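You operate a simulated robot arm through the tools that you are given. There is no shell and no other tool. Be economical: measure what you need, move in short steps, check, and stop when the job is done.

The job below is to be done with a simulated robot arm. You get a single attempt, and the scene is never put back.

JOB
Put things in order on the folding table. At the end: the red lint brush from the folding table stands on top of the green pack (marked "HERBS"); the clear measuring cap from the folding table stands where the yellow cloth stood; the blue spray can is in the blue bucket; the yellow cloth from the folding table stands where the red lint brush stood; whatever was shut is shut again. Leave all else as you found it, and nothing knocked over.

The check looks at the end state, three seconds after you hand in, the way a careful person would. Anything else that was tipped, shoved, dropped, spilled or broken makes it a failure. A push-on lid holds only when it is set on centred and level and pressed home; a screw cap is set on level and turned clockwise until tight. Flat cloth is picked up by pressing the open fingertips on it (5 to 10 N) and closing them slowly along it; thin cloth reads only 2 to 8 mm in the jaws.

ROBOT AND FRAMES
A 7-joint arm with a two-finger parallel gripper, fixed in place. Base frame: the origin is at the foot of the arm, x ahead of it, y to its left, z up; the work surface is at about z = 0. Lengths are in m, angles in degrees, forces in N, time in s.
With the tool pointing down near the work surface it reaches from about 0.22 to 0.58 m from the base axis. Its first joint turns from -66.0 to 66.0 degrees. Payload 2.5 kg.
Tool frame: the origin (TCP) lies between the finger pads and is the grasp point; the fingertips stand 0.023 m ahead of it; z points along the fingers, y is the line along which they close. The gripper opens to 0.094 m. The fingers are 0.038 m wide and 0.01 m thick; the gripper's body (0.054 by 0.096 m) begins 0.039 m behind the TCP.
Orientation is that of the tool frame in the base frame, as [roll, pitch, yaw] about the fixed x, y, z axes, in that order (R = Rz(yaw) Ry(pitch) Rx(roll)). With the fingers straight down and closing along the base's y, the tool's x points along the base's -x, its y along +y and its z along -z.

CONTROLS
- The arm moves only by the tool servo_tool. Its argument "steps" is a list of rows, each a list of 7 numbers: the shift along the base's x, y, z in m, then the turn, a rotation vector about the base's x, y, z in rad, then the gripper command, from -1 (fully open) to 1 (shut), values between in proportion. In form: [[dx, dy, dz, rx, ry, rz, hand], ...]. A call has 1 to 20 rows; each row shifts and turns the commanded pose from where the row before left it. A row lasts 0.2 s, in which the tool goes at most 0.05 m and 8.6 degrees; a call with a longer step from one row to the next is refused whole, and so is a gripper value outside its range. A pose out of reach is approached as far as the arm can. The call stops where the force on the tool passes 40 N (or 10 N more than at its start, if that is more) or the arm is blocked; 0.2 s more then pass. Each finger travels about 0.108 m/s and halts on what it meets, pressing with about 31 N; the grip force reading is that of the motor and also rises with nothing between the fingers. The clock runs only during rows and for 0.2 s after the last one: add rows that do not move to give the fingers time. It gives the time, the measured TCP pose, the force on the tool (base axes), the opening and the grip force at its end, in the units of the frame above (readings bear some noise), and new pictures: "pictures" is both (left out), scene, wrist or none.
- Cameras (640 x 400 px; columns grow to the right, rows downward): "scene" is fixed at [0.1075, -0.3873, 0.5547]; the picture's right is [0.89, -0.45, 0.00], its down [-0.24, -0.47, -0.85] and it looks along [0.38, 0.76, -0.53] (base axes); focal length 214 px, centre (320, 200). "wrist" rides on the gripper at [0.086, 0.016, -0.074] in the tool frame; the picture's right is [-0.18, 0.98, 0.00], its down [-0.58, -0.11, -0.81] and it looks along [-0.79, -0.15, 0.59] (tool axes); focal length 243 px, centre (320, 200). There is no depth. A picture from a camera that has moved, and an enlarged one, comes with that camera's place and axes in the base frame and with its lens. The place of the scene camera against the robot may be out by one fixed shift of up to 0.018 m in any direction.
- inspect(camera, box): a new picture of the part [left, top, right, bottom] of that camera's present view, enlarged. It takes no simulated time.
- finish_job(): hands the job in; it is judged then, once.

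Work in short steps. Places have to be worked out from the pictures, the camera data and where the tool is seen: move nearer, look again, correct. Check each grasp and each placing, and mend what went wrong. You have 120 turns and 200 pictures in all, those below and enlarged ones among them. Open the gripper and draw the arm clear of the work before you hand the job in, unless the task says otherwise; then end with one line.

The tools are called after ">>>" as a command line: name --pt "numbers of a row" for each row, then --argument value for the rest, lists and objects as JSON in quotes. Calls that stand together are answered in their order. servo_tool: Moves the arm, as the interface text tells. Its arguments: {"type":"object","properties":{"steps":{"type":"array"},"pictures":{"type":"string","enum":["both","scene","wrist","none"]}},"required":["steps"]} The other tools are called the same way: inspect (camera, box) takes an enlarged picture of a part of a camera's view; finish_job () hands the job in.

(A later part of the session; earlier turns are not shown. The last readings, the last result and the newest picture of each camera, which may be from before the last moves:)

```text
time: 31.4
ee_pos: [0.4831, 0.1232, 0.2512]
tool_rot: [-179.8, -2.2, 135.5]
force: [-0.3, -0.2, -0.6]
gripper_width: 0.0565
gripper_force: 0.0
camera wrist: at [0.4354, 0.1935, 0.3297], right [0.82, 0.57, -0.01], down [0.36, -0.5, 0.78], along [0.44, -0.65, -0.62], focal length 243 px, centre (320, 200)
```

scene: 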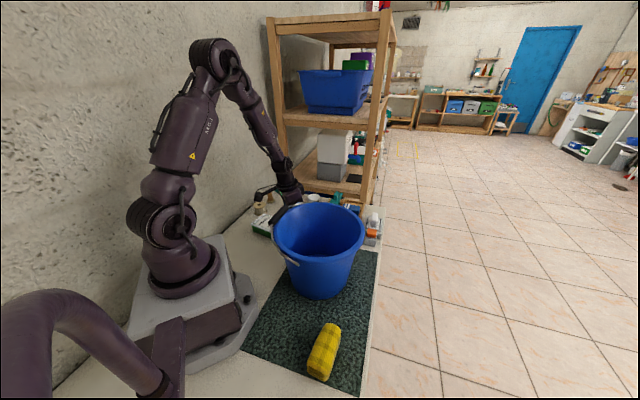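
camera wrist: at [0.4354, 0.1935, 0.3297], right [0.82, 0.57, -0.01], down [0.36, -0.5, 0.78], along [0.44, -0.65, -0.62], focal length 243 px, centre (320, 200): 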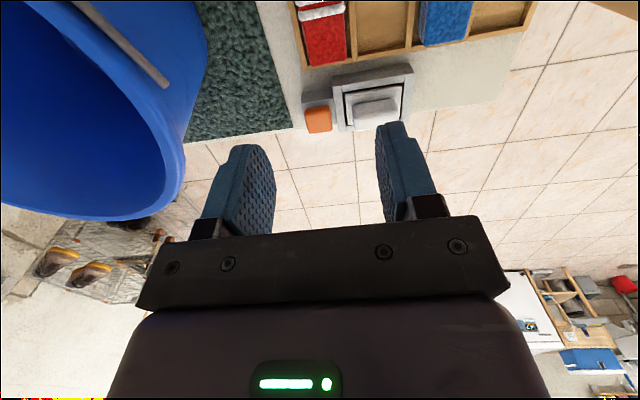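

Good, I'm hovering over the brush. I'll descend to z≈0.10 and look again.

>>> servo_tool --pt "0.001 0 -0.04 -0.02 -0.03 0.03 -0.2" --pt "0 -0.0 -0.04 0 0 0 -0.2" --pt "0 0 -0.04 0 0 0 -0.2" --pt "0 0 -0.03 0 0 0 -0.2" --pt "0 0 0 0 0 0 -0.2" --pictures "both"

>>> inspect --camera "wrist" --box '[180, 0, 480, 240]'

>>> inspect --camera "scene" --box '[310, 160, 400, 250]'

```text
time: 32.6
ee_pos: [0.4842, 0.1237, 0.1009]
tool_rot: [179.8, -0.2, 137.3]
force: [-0.3, 0.6, 0.1]
gripper_width: 0.0564
gripper_force: 0.0
camera wrist: at [0.4318, 0.1932, 0.1768], right [0.8, 0.6, 0.0], down [0.35, -0.48, 0.8], along [0.48, -0.64, -0.59], focal length 243 px, centre (320, 200)
```

scene: 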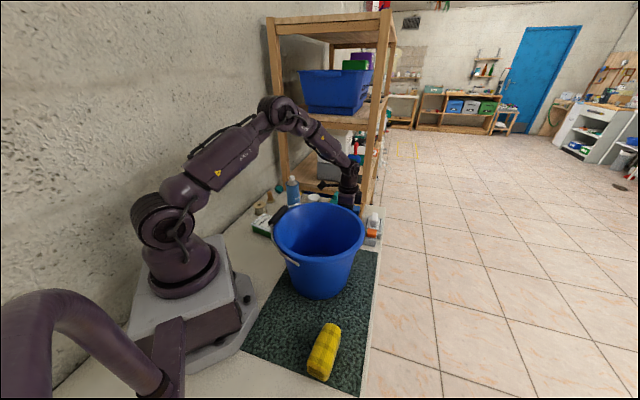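
wrist: 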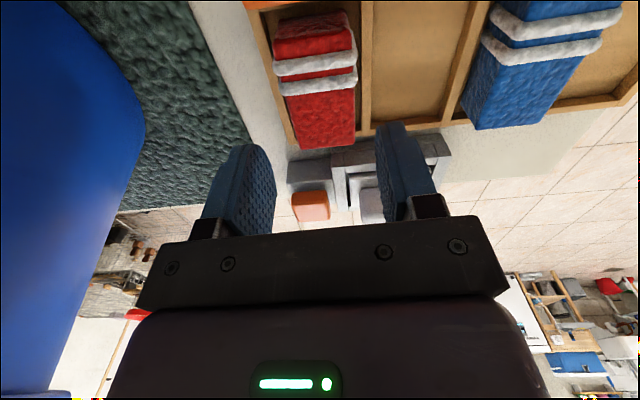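

```text
1.67 times, centred on (330, 120) of wrist
camera zoom: at [0.4318, 0.1932, 0.1768], right [0.8, 0.6, 0.0], down [0.35, -0.48, 0.8], along [0.48, -0.64, -0.59], focal length 404 px, centre (303, 333)
```

zoom: 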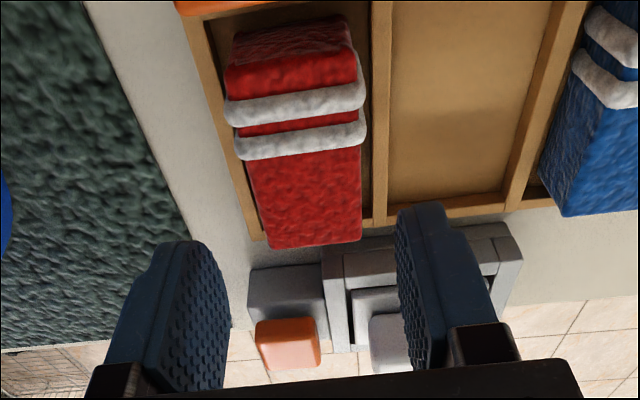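

```text
4.44 times, centred on (355, 205) of scene
camera zoom: at [0.1075, -0.3873, 0.5547], right [0.89, -0.45, 0.0], down [-0.24, -0.47, -0.85], along [0.38, 0.76, -0.53], focal length 953 px, centre (164, 178)
```

zoom: 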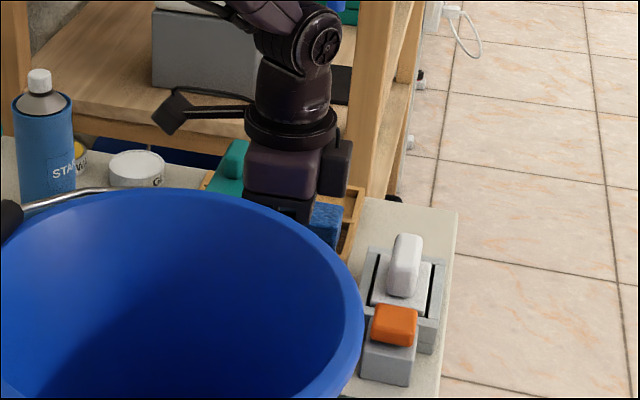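

Close up this looks like terry socks, so before disturbing it I want a better look at the grey box with the white handle, in case that is the shut container. I'll back off along the view line and enlarge it.

>>> servo_tool --pt "-0.01 0.01 0.04 0 0 0 -1" --pt "-0.015 0.005 0.04 0.04 0.05 0 -1" --pt "0 -0.02 0.02 0.08 0.08 0 -1" --pt "0.015 -0.02 0.01 0.08 0.08 0 -1" --pt "0.015 -0.02 0 0.08 0.08 0 -1" --pt "0 0 0 0 0 0 -1" --pictures "wrist"

>>> inspect --camera "wrist" --box '[220, 0, 460, 200]'

```text
time: 34.0
ee_pos: [0.4882, 0.0773, 0.2131]
tool_rot: [179.3, -23.2, 137.6]
force: [-0.6, -1.0, 0.3]
gripper_width: 0.0938
gripper_force: 0.1
camera wrist: at [0.4617, 0.1223, 0.3157], right [0.79, 0.61, -0.06], down [0.55, -0.66, 0.51], along [0.27, -0.44, -0.86], focal length 243 px, centre (320, 200)
```

wrist: 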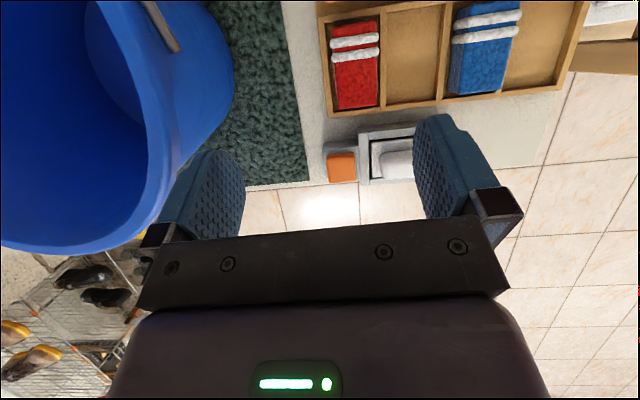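

```text
2.00 times, centred on (340, 100) of wrist
camera zoom: at [0.4617, 0.1223, 0.3157], right [0.79, 0.61, -0.06], down [0.55, -0.66, 0.51], along [0.27, -0.44, -0.86], focal length 485 px, centre (280, 400)
```

zoom: 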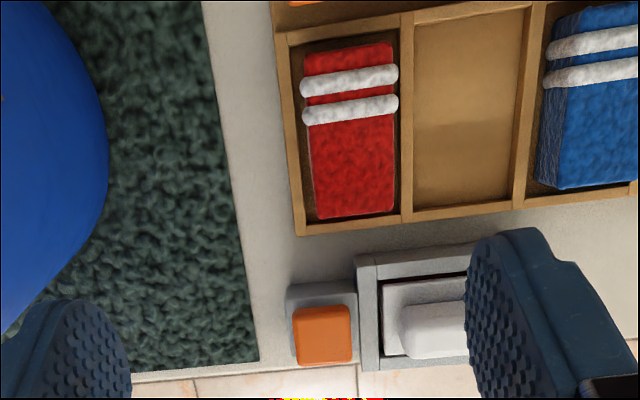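

I'll shift slightly so the box shows between the fingers.

>>> servo_tool --pt "0.015 0.02 0 0 0 0 -1" --pt "0.015 0.02 0 0 0 0 -1" --pt "0 0 0 0 0 0 -1" --pictures "none"

>>> inspect --camera "wrist" --box '[230, 80, 430, 220]'

```text
time: 34.8
ee_pos: [0.5173, 0.1183, 0.2135]
tool_rot: [179.2, -23.3, 137.7]
force: [-0.5, -0.3, 0.1]
gripper_width: 0.0942
gripper_force: 0.1
```

```text
2.86 times, centred on (330, 150) of wrist
camera zoom: at [0.4912, 0.1633, 0.3152], right [0.79, 0.61, -0.06], down [0.55, -0.66, 0.51], along [0.27, -0.44, -0.86], focal length 693 px, centre (291, 343)
```

zoom: 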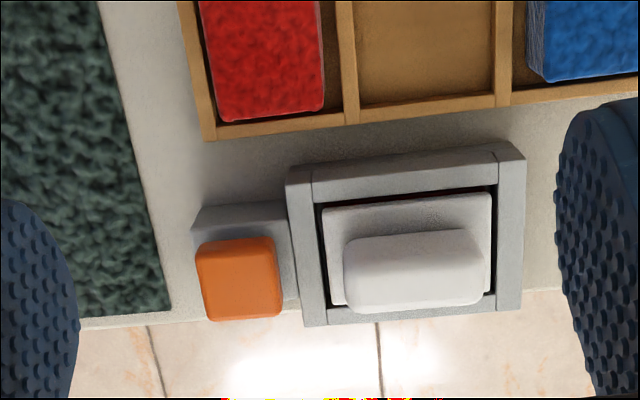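

The gap behind the white lid looks reddish, so I'll enlarge it as far as possible.

>>> inspect --camera "wrist" --box '[310, 125, 420, 200]'

```text
5.33 times, centred on (365, 162) of wrist
camera zoom: at [0.4912, 0.1633, 0.3152], right [0.79, 0.61, -0.06], down [0.55, -0.66, 0.51], along [0.27, -0.44, -0.86], focal length 1294 px, centre (80, 400)
```

zoom: 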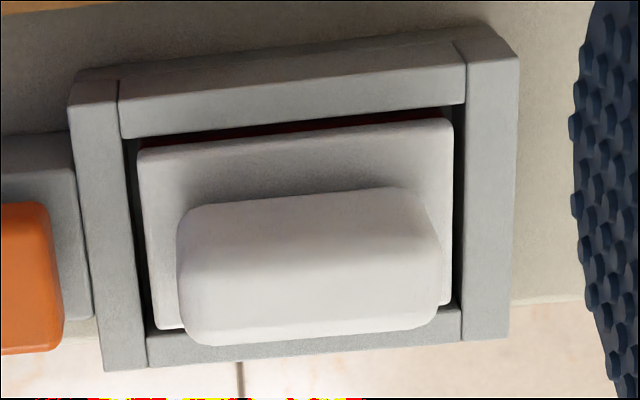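

There is red inside: the lint brush is in the closed grey box, centred near (0.584, 0.093), under a white lid with a handle. I'll level the tool and yaw to -138.4° so the fingers close across the handle, hovering above it.

>>> servo_tool --pt "-0.01 0 0.01 -0.091 -0.1 0 -1" --pt "-0.01 0 0.01 -0.091 -0.1 0 -1" --pt "-0.01 0 0.0 -0.092 -0.101 0 -1" --pt "0 0 0 0 0 0.1331 -1" --pt "0 0 0 0 0 0.1331 -1" --pt "0 0 0 0 0 0.1331 -1" --pt "0 0 0 0 0 0.1331 -1" --pt "0 0 0 0 0 0.1331 -1" --pt "0 0 0 0 0 0.1331 -1" --pt "0 0 0 0 0 0.1331 -1" --pt "0 0 0 0 0 0.1331 -1" --pt "0.02 -0.005 -0.02 0 0 0.1331 -1" --pt "0.03 -0.01 -0.03 0 0 0.1331 -1" --pt "0.03 -0.01 -0.03 0 0 0.1331 -1" --pt "0 0 0 0 0 0 -1" --pictures "both"

>>> inspect --camera "wrist" --box '[200, 0, 460, 220]'

```text
time: 38.0
ee_pos: [0.5695, 0.0935, 0.1516]
tool_rot: [179.2, 0.1, -138.3]
force: [-0.5, -1.1, -0.3]
gripper_width: 0.0941
gripper_force: 0.1
camera wrist: at [0.4948, 0.0472, 0.2276], right [-0.52, 0.86, 0.01], down [0.51, 0.3, 0.81], along [0.69, 0.42, -0.59], focal length 243 px, centre (320, 200)
```

scene: 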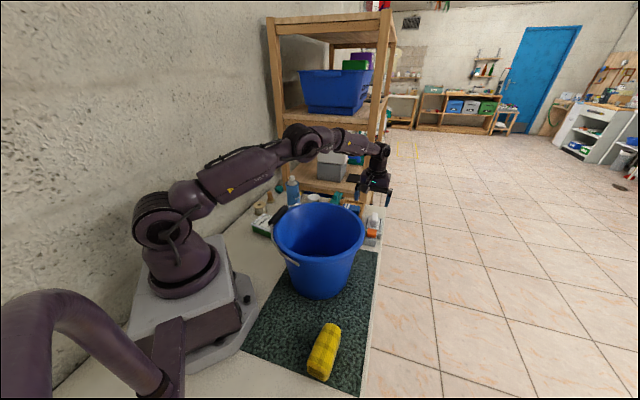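
wrist: 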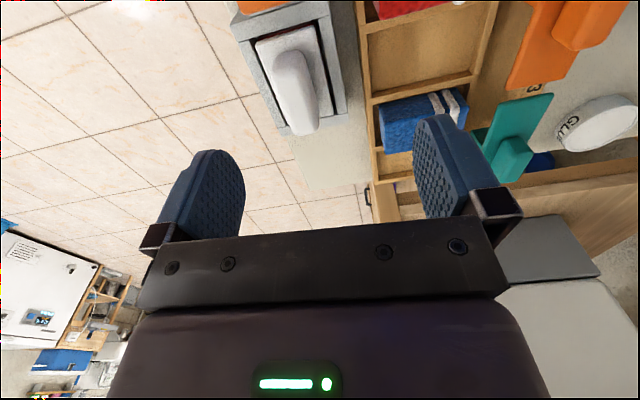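

```text
1.82 times, centred on (330, 110) of wrist
camera zoom: at [0.4948, 0.0472, 0.2276], right [-0.52, 0.86, 0.01], down [0.51, 0.3, 0.81], along [0.69, 0.42, -0.59], focal length 441 px, centre (302, 364)
```

zoom: 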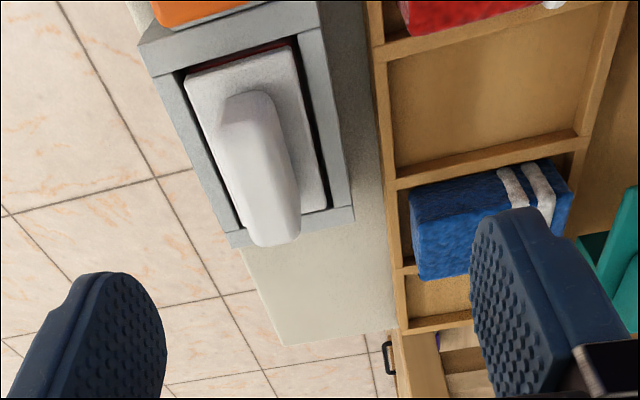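

Triangulating puts the frame top at z≈0.03 and the box centre at (0.59, 0.088). I'll move over the handle and descend partway, checking that the pose is reachable.

>>> servo_tool --pt "0.01 -0.003 -0.02 0 0 0 -1" --pt "0.01 -0.003 -0.02 0 0 0 -1" --pt "0 0 -0.02 0 0 0 -1" --pt "0 0 0 0 0 0 -1" --pictures "both"

>>> inspect --camera "scene" --box '[340, 170, 410, 260]'

>>> inspect --camera "wrist" --box '[160, 0, 460, 240]'

```text
time: 39.0
ee_pos: [0.5895, 0.0873, 0.0896]
tool_rot: [179.2, 0.0, -138.5]
force: [0.1, -0.7, 0.2]
gripper_width: 0.0939
gripper_force: 0.0
camera wrist: at [0.5155, 0.0413, 0.1656], right [-0.51, 0.86, 0.01], down [0.51, 0.29, 0.81], along [0.69, 0.42, -0.59], focal length 243 px, centre (320, 200)
```

scene: 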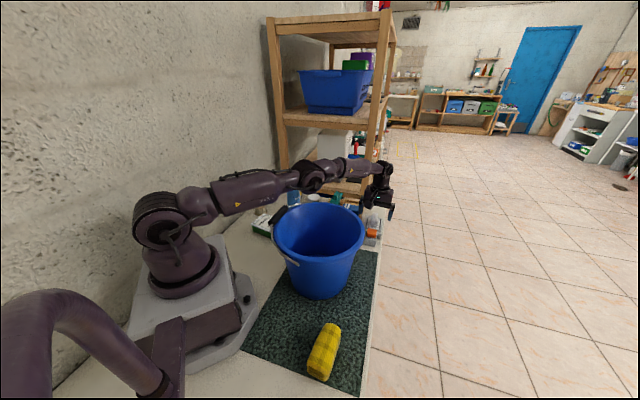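
wrist: 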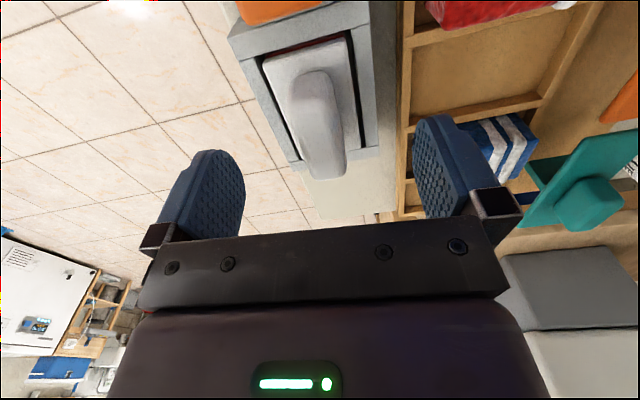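

```text
4.44 times, centred on (375, 215) of scene
camera zoom: at [0.1075, -0.3873, 0.5547], right [0.89, -0.45, 0.0], down [-0.24, -0.47, -0.85], along [0.38, 0.76, -0.53], focal length 953 px, centre (76, 133)
```

zoom: 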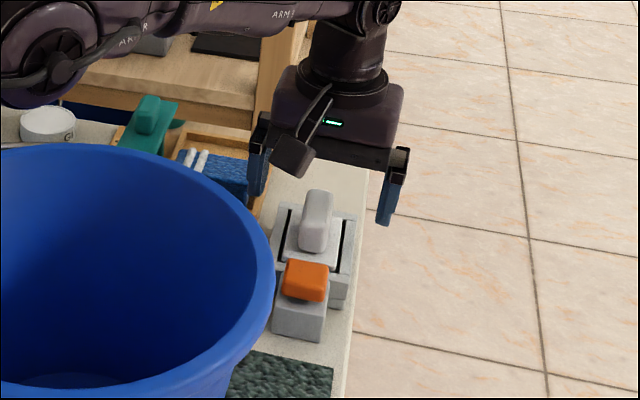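

```text
1.67 times, centred on (310, 120) of wrist
camera zoom: at [0.5155, 0.0413, 0.1656], right [-0.51, 0.86, 0.01], down [0.51, 0.29, 0.81], along [0.69, 0.42, -0.59], focal length 404 px, centre (337, 333)
```

zoom: 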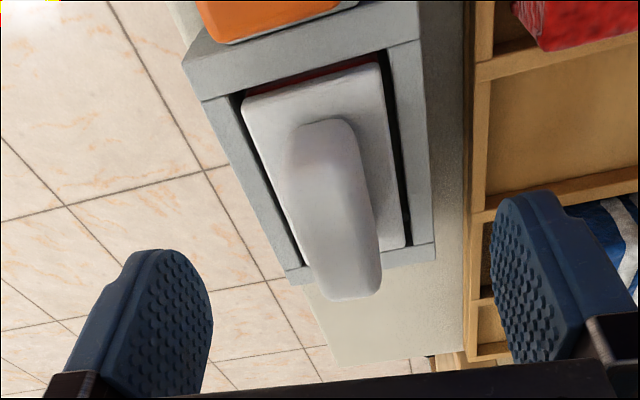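

Alignment with the handle looks good. I'll descend to z≈0.058 and close gently on the handle.

>>> servo_tool --pt "-0.003 -0.003 -0.015 0 0 0 -1" --pt "0 0 -0.01 0 0 0 -1" --pt "0 0 -0.007 0 0 0 -1" --pt "0 0 0 0 0 0 0" --pt "0 0 0 0 0 0 0.5" --pt "0 0 0 0 0 0 1" --pt "0 0 0 0 0 0 1" --pictures "both"

>>> inspect --camera "wrist" --box '[160, 0, 460, 240]'

```text
time: 40.6
ee_pos: [0.5844, 0.085, 0.0604]
tool_rot: [179.1, 0.1, -138.5]
force: [0.2, 0.4, 0.9]
gripper_width: 0.0236
gripper_force: 31.3
camera wrist: at [0.5112, 0.0381, 0.1352], right [-0.51, 0.86, 0.01], down [0.51, 0.29, 0.81], along [0.69, 0.42, -0.59], focal length 243 px, centre (320, 200)
```

scene: 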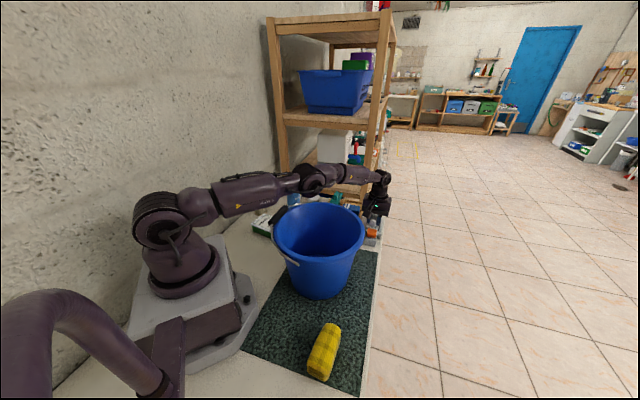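
wrist: 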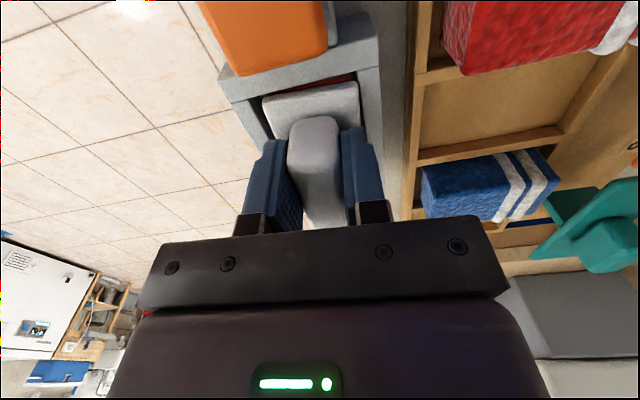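

```text
1.67 times, centred on (310, 120) of wrist
camera zoom: at [0.5112, 0.0381, 0.1352], right [-0.51, 0.86, 0.01], down [0.51, 0.29, 0.81], along [0.69, 0.42, -0.59], focal length 404 px, centre (337, 333)
```

zoom: 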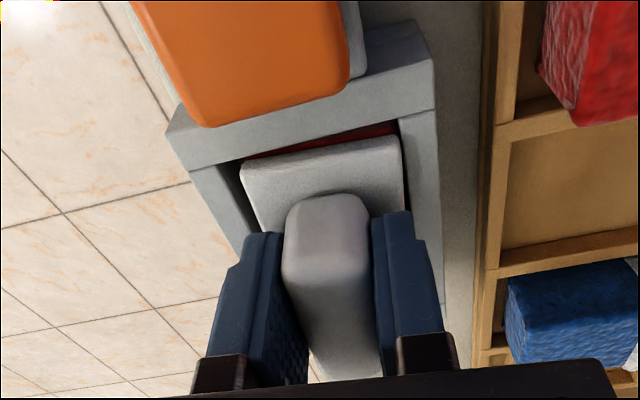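

I have the handle (23.6 mm). I'll pull up very gently and watch the force.

>>> servo_tool --pt "0 0 0.003 0 0 0 1" --pt "0 0 0.003 0 0 0 1" --pictures "wrist"

```text
time: 41.2
ee_pos: [0.5851, 0.0851, 0.0671]
tool_rot: [179.1, 0.1, -138.5]
force: [1.4, -1.1, -2.0]
gripper_width: 0.0238
gripper_force: 31.1
camera wrist: at [0.5107, 0.0378, 0.1411], right [-0.51, 0.86, 0.01], down [0.51, 0.29, 0.81], along [0.69, 0.42, -0.59], focal length 243 px, centre (320, 200)
```

wrist: 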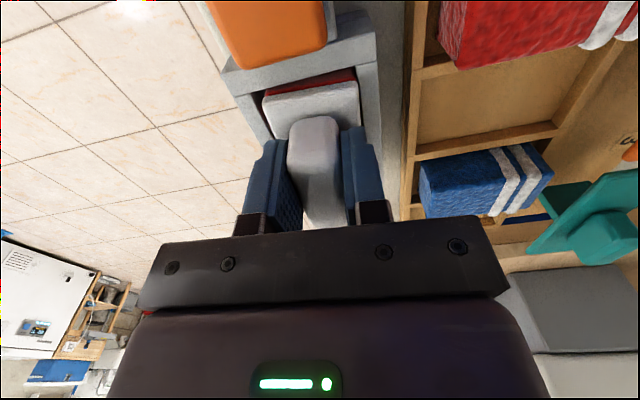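

The lid lifts freely (about 2 N) and red shows below it. I'll keep lifting.

>>> servo_tool --pt "0 0 0.01 0 0 0 1" --pt "0 0 0.015 0 0 0 1" --pt "0 0 0.02 0 0 0 1" --pt "0 0 0.03 0 0 0 1" --pt "0 0 0.03 0 0 0 1" --pictures "both"

>>> inspect --camera "wrist" --box '[160, 0, 460, 240]'

>>> inspect --camera "scene" --box '[340, 170, 410, 260]'

```text
time: 42.4
ee_pos: [0.5849, 0.0831, 0.171]
tool_rot: [179.2, 0.0, -138.5]
force: [0.2, 0.6, 0.2]
gripper_width: 0.0
gripper_force: 31.7
camera wrist: at [0.5108, 0.0368, 0.2465], right [-0.51, 0.86, 0.01], down [0.52, 0.29, 0.8], along [0.69, 0.42, -0.59], focal length 243 px, centre (320, 200)
```

scene: 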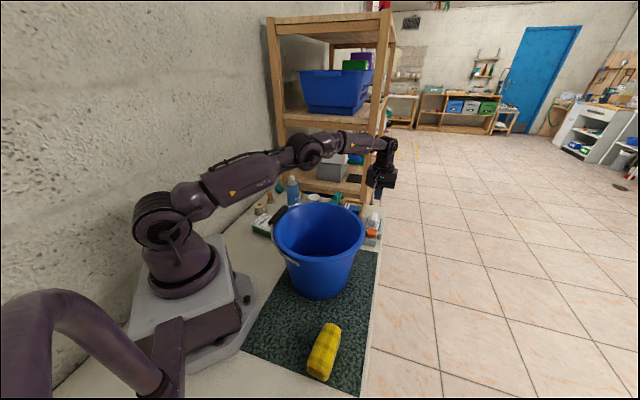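
wrist: 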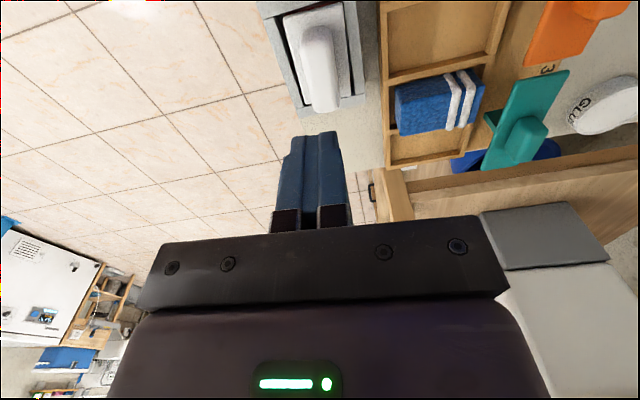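

```text
1.67 times, centred on (310, 120) of wrist
camera zoom: at [0.5108, 0.0368, 0.2465], right [-0.51, 0.86, 0.01], down [0.52, 0.29, 0.8], along [0.69, 0.42, -0.59], focal length 404 px, centre (337, 333)
```

zoom: 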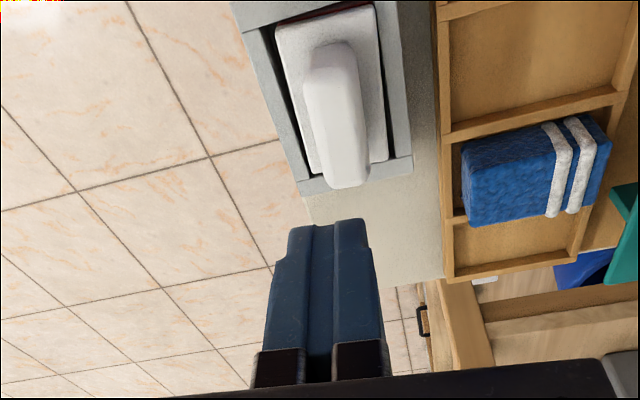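

```text
4.44 times, centred on (375, 215) of scene
camera zoom: at [0.1075, -0.3873, 0.5547], right [0.89, -0.45, 0.0], down [-0.24, -0.47, -0.85], along [0.38, 0.76, -0.53], focal length 953 px, centre (76, 133)
```

zoom: 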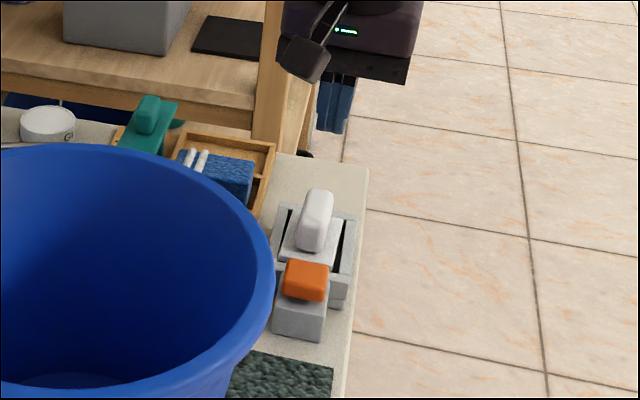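

The lid slipped out of my grip and dropped back in place. I'll regrip lower and pull in tiny increments to see whether it is latched.

>>> servo_tool --pt "0.001 0.001 -0.04 0 0 0 -1" --pt "0 0 -0.04 0 0 0 -1" --pt "0 0 -0.02 0 0 0 -1" --pt "0 0 -0.012 0 0 0 -1" --pt "0 0 -0.004 0 0 0 -1" --pt "0 0 0 0 0 0 -1" --pictures "wrist"

```text
time: 43.8
ee_pos: [0.5865, 0.0862, 0.056]
tool_rot: [179.2, 0.1, -138.5]
force: [0.4, -0.5, 0.4]
gripper_width: 0.0941
gripper_force: 0.1
camera wrist: at [0.5124, 0.0397, 0.1305], right [-0.51, 0.86, 0.01], down [0.51, 0.29, 0.81], along [0.69, 0.42, -0.59], focal length 243 px, centre (320, 200)
```

wrist: 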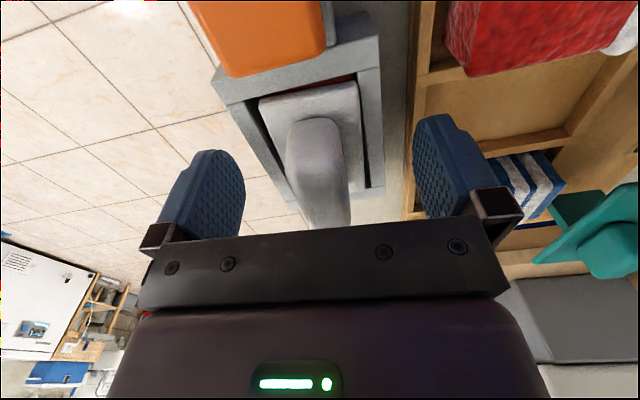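

No contact yet, so I'll go 6 mm lower and then close.

>>> servo_tool --pt "0 0 -0.003 0 0 0 -1" --pt "0 0 -0.003 0 0 0 -1" --pt "0 0 0 0 0 0 0" --pt "0 0 0 0 0 0 0.5" --pt "0 0 0 0 0 0 1" --pt "0 0 0 0 0 0 1" --pictures "none"

>>> servo_tool --pt "0 0 0.003 0 0 0 1" --pt "0 0 0.003 0 0 0 1" --pictures "none"

>>> servo_tool --pt "0 0 0.003 0 0 0 1" --pictures "wrist"

>>> inspect --camera "wrist" --box '[210, 30, 410, 190]'

```text
time: 45.2
ee_pos: [0.5866, 0.0843, 0.0485]
tool_rot: [179.5, 0.1, -138.4]
force: [19.1, -5.8, -10.9]
gripper_width: 0.0718
gripper_force: 44.8
```

```text
time: 45.6
ee_pos: [0.5873, 0.0853, 0.0497]
tool_rot: [179.4, 0.2, -138.3]
force: [1.9, -0.5, -1.4]
gripper_width: 0.072
gripper_force: 44.9
stopped in row 1: the force on the tool passed its limit (the readings are from after the stop); the commanded pose is now the measured one
```

```text
time: 46.0
ee_pos: [0.5883, 0.0844, 0.0487]
tool_rot: [179.5, 0.4, -138.3]
force: [27.1, 0.9, -31.3]
gripper_width: 0.072
gripper_force: 44.7
camera wrist: at [0.5125, 0.0383, 0.1235], right [-0.52, 0.86, 0.01], down [0.51, 0.3, 0.81], along [0.69, 0.42, -0.59], focal length 243 px, centre (320, 200)
```

wrist: 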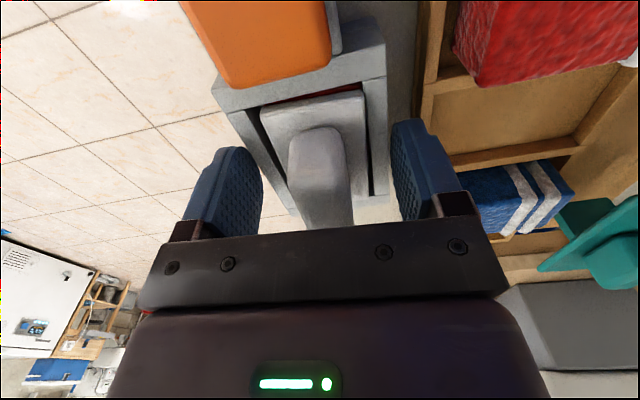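

```text
2.50 times, centred on (310, 110) of wrist
camera zoom: at [0.5125, 0.0383, 0.1235], right [-0.52, 0.86, 0.01], down [0.51, 0.3, 0.81], along [0.69, 0.42, -0.59], focal length 606 px, centre (345, 425)
```

zoom: 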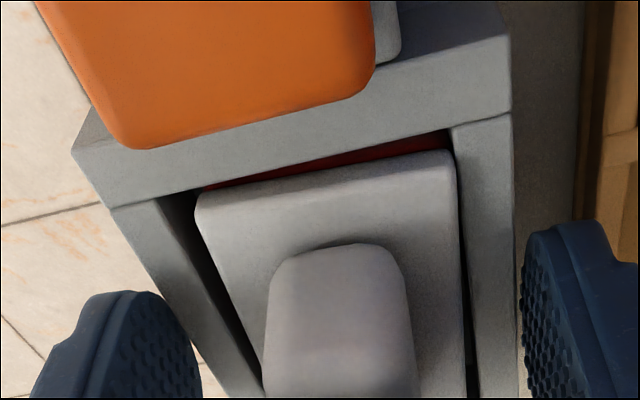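

The fingers closed on the outside of the box frame (72 mm) because I was too low. I'll open straight away, rise to z≈0.057 and grip only the handle.

>>> servo_tool --pt "0 0 0 0 0 0 -1" --pt "0 0 0 0 0 0 -1" --pt "0 0 0.005 0 0 0 -1" --pt "-0.001 0.001 0.004 0 0 0 -1" --pt "0 0 0 0 0 0 -1" --pictures "scene"

>>> inspect --camera "scene" --box '[350, 200, 400, 255]'

```text
time: 47.2
ee_pos: [0.5874, 0.0853, 0.0609]
tool_rot: [179.5, 0.2, -138.4]
force: [0.6, -0.5, 0.3]
gripper_width: 0.0939
gripper_force: 0.1
```

scene: 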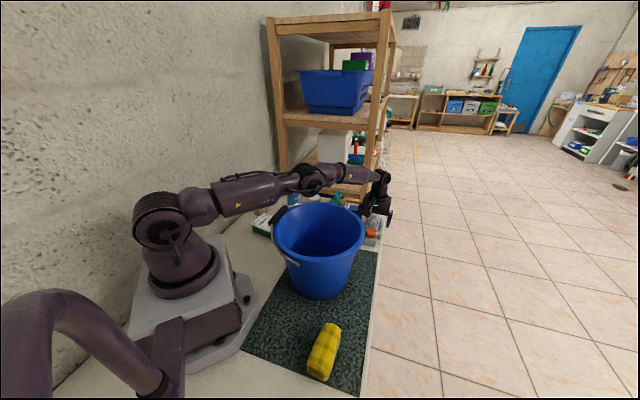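

```text
7.27 times, centred on (375, 228) of scene
camera zoom: at [0.1075, -0.3873, 0.5547], right [0.89, -0.45, 0.0], down [-0.24, -0.47, -0.85], along [0.38, 0.76, -0.53], focal length 1560 px, centre (-80, 0)
```

zoom: 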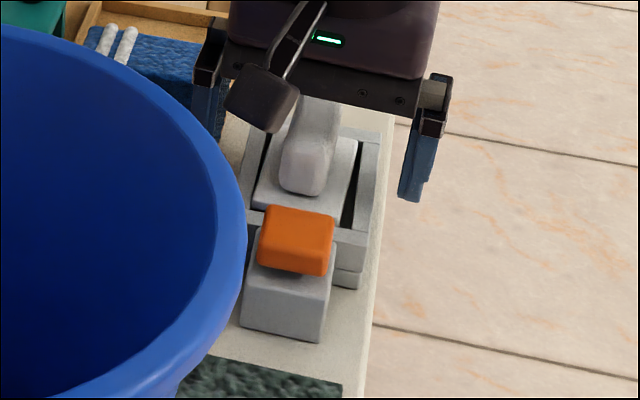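

The box is unmoved. Now I'll grip the handle here (z≈0.058) and pull in small steps.

>>> servo_tool --pt "0 0 -0.003 0 0 0 -0.5" --pt "0 0 0 0 0 0 0" --pt "0 0 0 0 0 0 0.5" --pt "0 0 0 0 0 0 1" --pt "0 0 0 0 0 0 1" --pt "0 0 0 0 0 0 1" --pictures "none"

>>> servo_tool --pt "0 0 0.003 0 0 0 1" --pt "0 0 0.003 0 0 0 1" --pictures "none"

>>> servo_tool --pt "0 0 0.003 0 0 0 1" --pt "0 0 0.002 0 0 0 1" --pictures "wrist"

>>> inspect --camera "wrist" --box '[210, 30, 410, 190]'

>>> inspect --camera "scene" --box '[350, 200, 400, 255]'

```text
time: 48.6
ee_pos: [0.5861, 0.0848, 0.0575]
tool_rot: [179.6, 0.2, -138.4]
force: [2.6, -1.9, 0.2]
gripper_width: 0.0233
gripper_force: 31.3
```

```text
time: 49.2
ee_pos: [0.5864, 0.0854, 0.0644]
tool_rot: [179.4, 0.2, -138.3]
force: [1.6, -2.0, -1.6]
gripper_width: 0.0236
gripper_force: 31.1
```

```text
time: 49.8
ee_pos: [0.5852, 0.0851, 0.0696]
tool_rot: [179.4, 0.2, -138.3]
force: [1.6, -2.5, -2.5]
gripper_width: 0.0233
gripper_force: 31.0
camera wrist: at [0.5116, 0.0392, 0.1437], right [-0.52, 0.86, 0.01], down [0.51, 0.3, 0.81], along [0.69, 0.42, -0.59], focal length 243 px, centre (320, 200)
```

wrist: 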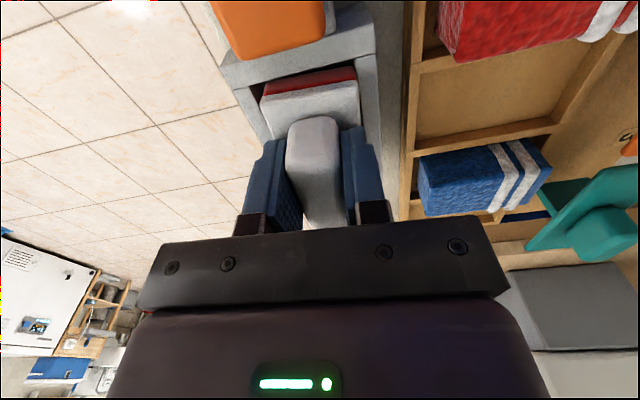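

```text
2.50 times, centred on (310, 110) of wrist
camera zoom: at [0.5116, 0.0392, 0.1437], right [-0.52, 0.86, 0.01], down [0.51, 0.3, 0.81], along [0.69, 0.42, -0.59], focal length 606 px, centre (345, 425)
```

zoom: 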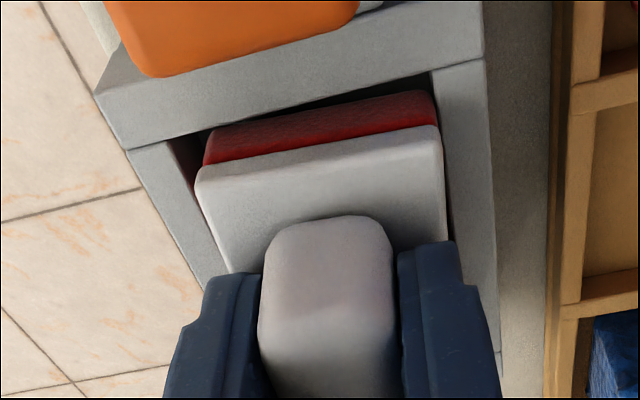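

```text
7.27 times, centred on (375, 228) of scene
camera zoom: at [0.1075, -0.3873, 0.5547], right [0.89, -0.45, 0.0], down [-0.24, -0.47, -0.85], along [0.38, 0.76, -0.53], focal length 1560 px, centre (-80, 0)
```

zoom: 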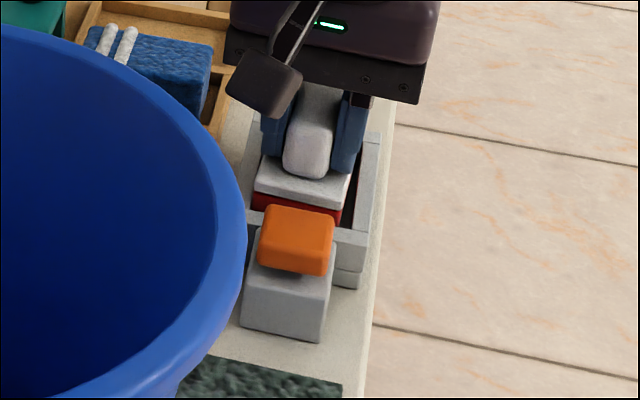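

What rises is a brush: a pale body and handle with a fuzzy red pad beneath, standing in a grey open holder. This is the red lint brush. I'll keep lifting slowly to see whether it comes out freely.

>>> servo_tool --pt "0 0 0.003 0 0 0 1" --pt "0 0 0.003 0 0 0 1" --pictures "none"

>>> servo_tool --pt "0 0 0.003 0 0 0 1" --pt "0 0 0.003 0 0 0 1" --pictures "none"

>>> inspect --camera "scene" --box '[350, 200, 400, 255]'

>>> inspect --camera "wrist" --box '[210, 30, 410, 190]'

```text
time: 50.4
ee_pos: [0.5858, 0.0863, 0.0749]
tool_rot: [179.4, 0.2, -138.4]
force: [2.6, -1.9, -1.5]
gripper_width: 0.0238
gripper_force: 30.7
```

```text
time: 51.0
ee_pos: [0.5857, 0.0855, 0.0802]
tool_rot: [179.3, 0.1, -138.2]
force: [-0.6, 0.0, -1.6]
gripper_width: 0.0238
gripper_force: 31.0
```

```text
7.27 times, centred on (375, 228) of scene
camera zoom: at [0.1075, -0.3873, 0.5547], right [0.89, -0.45, 0.0], down [-0.24, -0.47, -0.85], along [0.38, 0.76, -0.53], focal length 1560 px, centre (-80, 0)
```

zoom: 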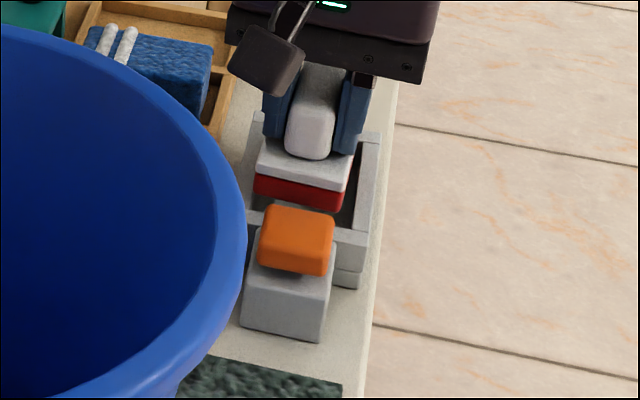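

```text
2.50 times, centred on (310, 110) of wrist
camera zoom: at [0.5112, 0.0394, 0.1557], right [-0.52, 0.86, 0.01], down [0.51, 0.3, 0.81], along [0.69, 0.42, -0.59], focal length 606 px, centre (345, 425)
```

zoom: 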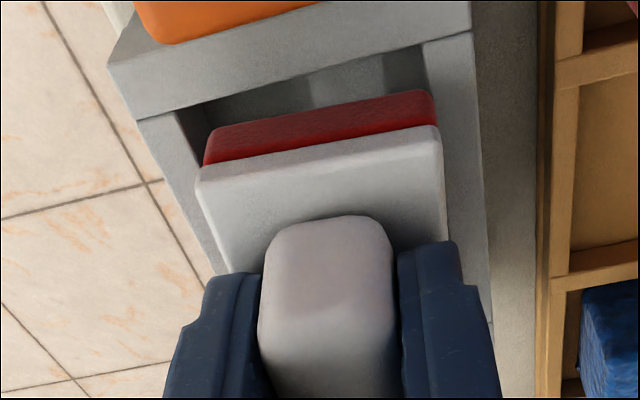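

It comes clear of the holder (it looks like a brush with a red pad). I'll continue up gently.

>>> servo_tool --pt "0 0 0.004 0 0 0 1" --pt "0 0 0.006 0 0 0 1" --pt "0 0 0.006 0 0 0 1" --pt "0 0 0.006 0 0 0 1" --pt "0 0 0.006 0 0 0 1" --pt "0 0 0.006 0 0 0 1" --pictures "wrist"

>>> inspect --camera "scene" --box '[350, 190, 400, 255]'

```text
time: 52.4
ee_pos: [0.5867, 0.0859, 0.1156]
tool_rot: [179.4, 0.2, -138.2]
force: [0.5, -0.3, -0.9]
gripper_width: 0.0236
gripper_force: 30.6
camera wrist: at [0.5125, 0.0388, 0.19], right [-0.52, 0.86, 0.01], down [0.51, 0.3, 0.81], along [0.69, 0.42, -0.59], focal length 243 px, centre (320, 200)
```

wrist: 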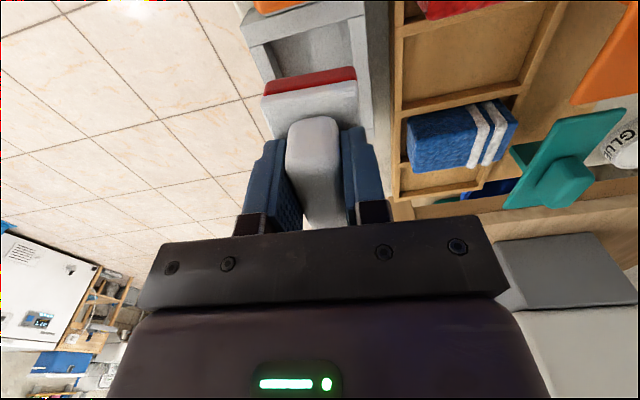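

```text
6.15 times, centred on (375, 222) of scene
camera zoom: at [0.1075, -0.3873, 0.5547], right [0.89, -0.45, 0.0], down [-0.24, -0.47, -0.85], along [0.38, 0.76, -0.53], focal length 1320 px, centre (-18, 62)
```

zoom: 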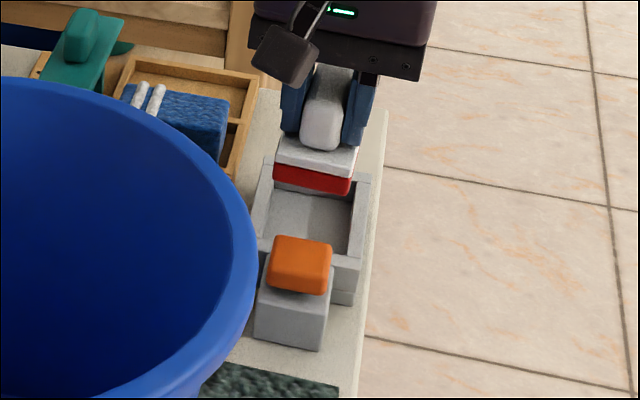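

The brush is free of the holder. I'll lift to about z 0.28, then carry it towards the HERBS pack, centred near (0.235, 0.26) with its long axis at about 126°.

>>> servo_tool --pt "0 0 0.01 0 0 0 1" --pt "0 0 0.015 0 0 0 1" --pt "0 0 0.015 0 0 0 1" --pt "0 0 0.015 0 0 0 1" --pt "0 0 0.015 0 0 0 1" --pt "-0.005 0 0.015 0 0 0 1" --pt "-0.01 0 0.015 0 0 0 1" --pt "-0.01 0 0.015 0 0 0 1" --pt "-0.01 0 0.015 0 0 0 1" --pt "-0.01 0 0.015 0 0 0 1" --pt "-0.01 0 0.01 0 0 0 1" --pt "-0.005 0 0 0 0 0 1" --pictures "wrist"

>>> servo_tool --pt "-0.008 0.004 0 0 0 0.05 1" --pt "-0.014 0.008 0 0 0 0.09 1" --pt "-0.016 0.01 0 0 0 0.1 1" --pt "-0.018 0.011 0 0 0 0.1 1" --pt "-0.018 0.011 0 0 0 0.1 1" --pt "-0.018 0.011 0 0 0 0.1 1" --pt "-0.018 0.011 0 0 0 0.1 1" --pt "-0.018 0.011 0 0 0 0.1 1" --pt "-0.018 0.011 0 0 0 0.1 1" --pt "-0.018 0.011 0 0 0 0.1 1" --pt "-0.018 0.011 0 0 0 0.1 1" --pt "-0.018 0.011 0 0 0 0.1 1" --pt "-0.018 0.011 0 0 0 0.1 1" --pt "-0.018 0.011 0 0 0 0.1 1" --pt "-0.018 0.011 0 0 0 0.1 1" --pt "-0.018 0.011 0 0 0 0.033 1" --pt "-0.014 0.006 0 0 0 0 1" --pt "-0.006 0.003 0 0 0 0 1" --pt "0 0 0 0 0 0 1" --pictures "both"

```text
time: 55.0
ee_pos: [0.5267, 0.0865, 0.2692]
tool_rot: [179.4, 0.2, -138.4]
force: [0.0, 0.2, -1.4]
gripper_width: 0.0233
gripper_force: 31.2
camera wrist: at [0.4519, 0.0396, 0.3444], right [-0.52, 0.86, 0.01], down [0.51, 0.3, 0.81], along [0.69, 0.42, -0.59], focal length 243 px, centre (320, 200)
```

wrist: 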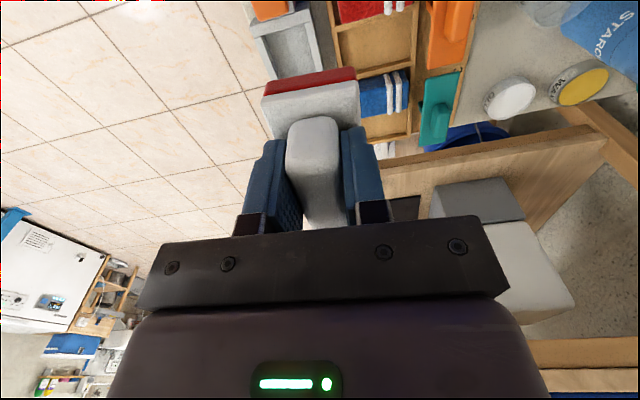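

```text
time: 59.0
ee_pos: [0.233, 0.2597, 0.2716]
tool_rot: [179.4, 0.2, -53.9]
force: [1.2, -0.3, -0.2]
gripper_width: 0.0235
gripper_force: 30.9
camera wrist: at [0.2731, 0.1806, 0.3452], right [-0.9, -0.43, 0.01], down [-0.25, 0.54, 0.81], along [-0.35, 0.73, -0.59], focal length 243 px, centre (320, 200)
```

scene: 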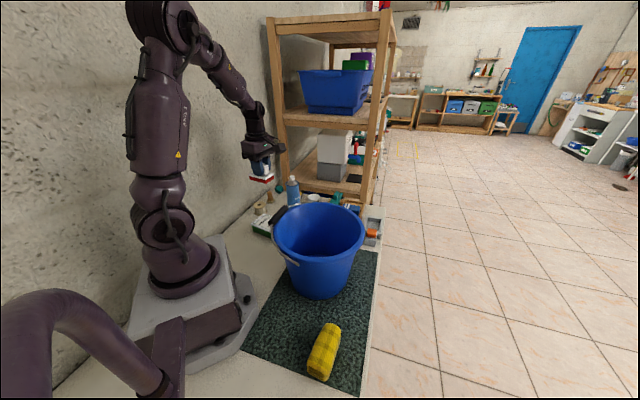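
wrist: 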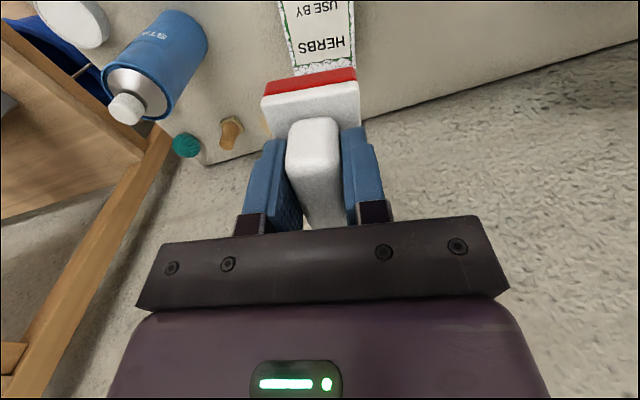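

The brush is aligned with the pack. I'll descend to z≈0.13 and check centring.

>>> servo_tool --pt "0 0 -0.012 0 0 0 1" --pt "0 0 -0.02 0 0 0 1" --pt "0 0 -0.025 0 0 0 1" --pt "0 0 -0.025 0 0 0 1" --pt "0 0 -0.025 0 0 0 1" --pt "0 0 -0.025 0 0 0 1" --pt "0 0 -0.01 0 0 0 1" --pt "0 0 0 0 0 0 1" --pictures "both"

>>> inspect --camera "wrist" --box '[200, 0, 440, 200]'

>>> inspect --camera "scene" --box '[230, 150, 330, 250]'

```text
time: 60.8
ee_pos: [0.2337, 0.2607, 0.1274]
tool_rot: [179.4, 0.2, -53.9]
force: [-0.2, -0.2, -0.3]
gripper_width: 0.0235
gripper_force: 30.8
camera wrist: at [0.2733, 0.1805, 0.2023], right [-0.9, -0.43, 0.01], down [-0.25, 0.54, 0.81], along [-0.35, 0.73, -0.59], focal length 243 px, centre (320, 200)
```

scene: 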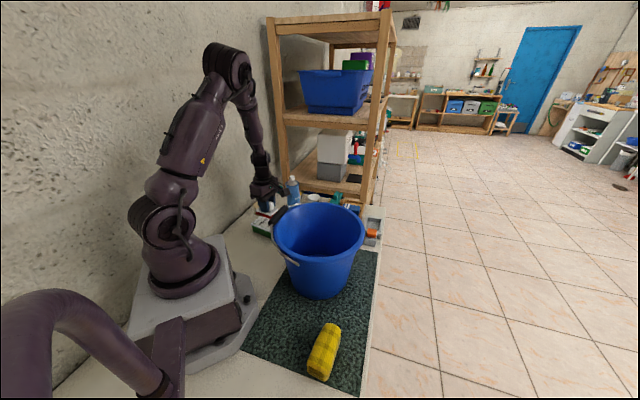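
wrist: 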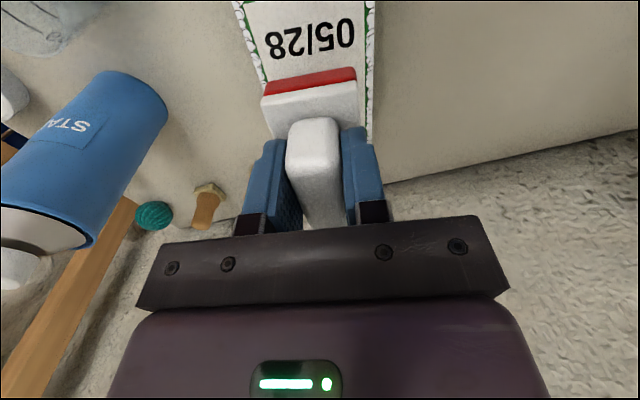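

```text
2.00 times, centred on (320, 100) of wrist
camera zoom: at [0.2733, 0.1805, 0.2023], right [-0.9, -0.43, 0.01], down [-0.25, 0.54, 0.81], along [-0.35, 0.73, -0.59], focal length 485 px, centre (320, 400)
```

zoom: 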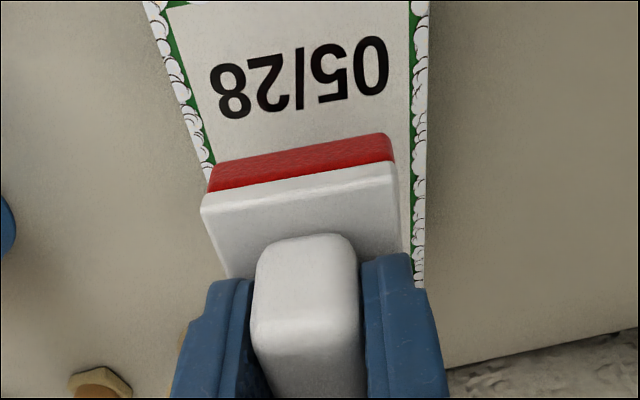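

```text
4.00 times, centred on (280, 200) of scene
camera zoom: at [0.1075, -0.3873, 0.5547], right [0.89, -0.45, 0.0], down [-0.24, -0.47, -0.85], along [0.38, 0.76, -0.53], focal length 858 px, centre (480, 200)
```

zoom: 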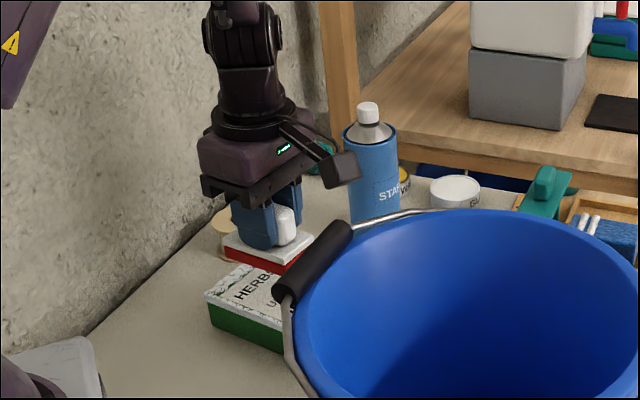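

Centring is within about 3 mm and I'll correct it. I'll lower in small steps until contact.

>>> servo_tool --pt "0.002 0.002 -0.01 0 0 0 1" --pt "0 0 -0.01 0 0 0 1" --pt "0 0 -0.005 0 0 0 1" --pt "0 0 -0.003 0 0 0 1" --pictures "none"

>>> inspect --camera "scene" --box '[250, 185, 310, 245]'

```text
time: 61.8
ee_pos: [0.2371, 0.2606, 0.0993]
tool_rot: [179.4, 0.2, -54.0]
force: [0.3, -0.2, -1.4]
gripper_width: 0.0234
gripper_force: 30.9
```

```text
6.67 times, centred on (280, 215) of scene
camera zoom: at [0.1075, -0.3873, 0.5547], right [0.89, -0.45, 0.0], down [-0.24, -0.47, -0.85], along [0.38, 0.76, -0.53], focal length 1430 px, centre (587, 100)
```

zoom: 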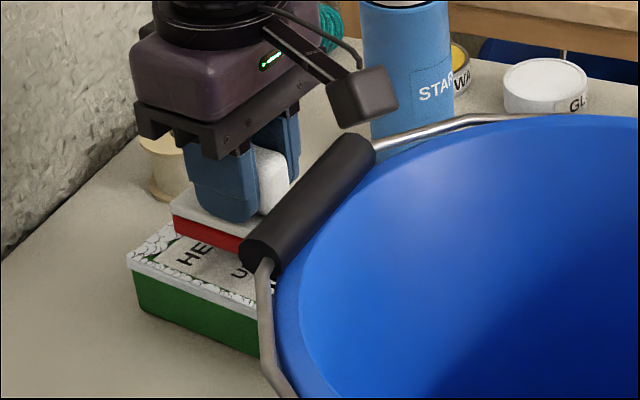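

Still a small gap. I'll continue down in 2–3 mm steps.

>>> servo_tool --pt "0 0 -0.003 0 0 0 1" --pt "0 0 -0.003 0 0 0 1" --pt "0 0 -0.003 0 0 0 1" --pictures "none"

>>> inspect --camera "scene" --box '[250, 185, 310, 245]'

```text
time: 62.6
ee_pos: [0.2367, 0.261, 0.091]
tool_rot: [179.5, 0.3, -54.0]
force: [-0.6, -0.3, -1.2]
gripper_width: 0.0235
gripper_force: 31.2
```

```text
6.67 times, centred on (280, 215) of scene
camera zoom: at [0.1075, -0.3873, 0.5547], right [0.89, -0.45, 0.0], down [-0.24, -0.47, -0.85], along [0.38, 0.76, -0.53], focal length 1430 px, centre (587, 100)
```

zoom: 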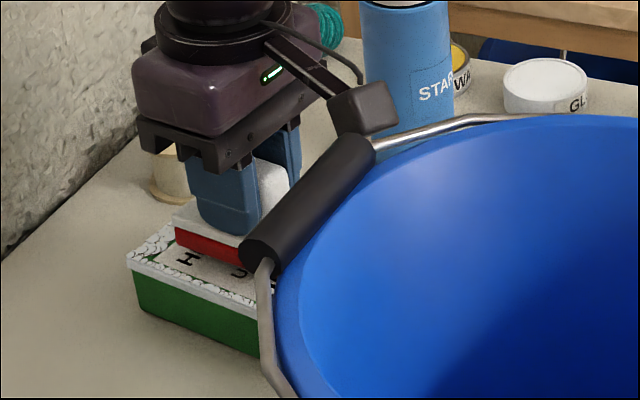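

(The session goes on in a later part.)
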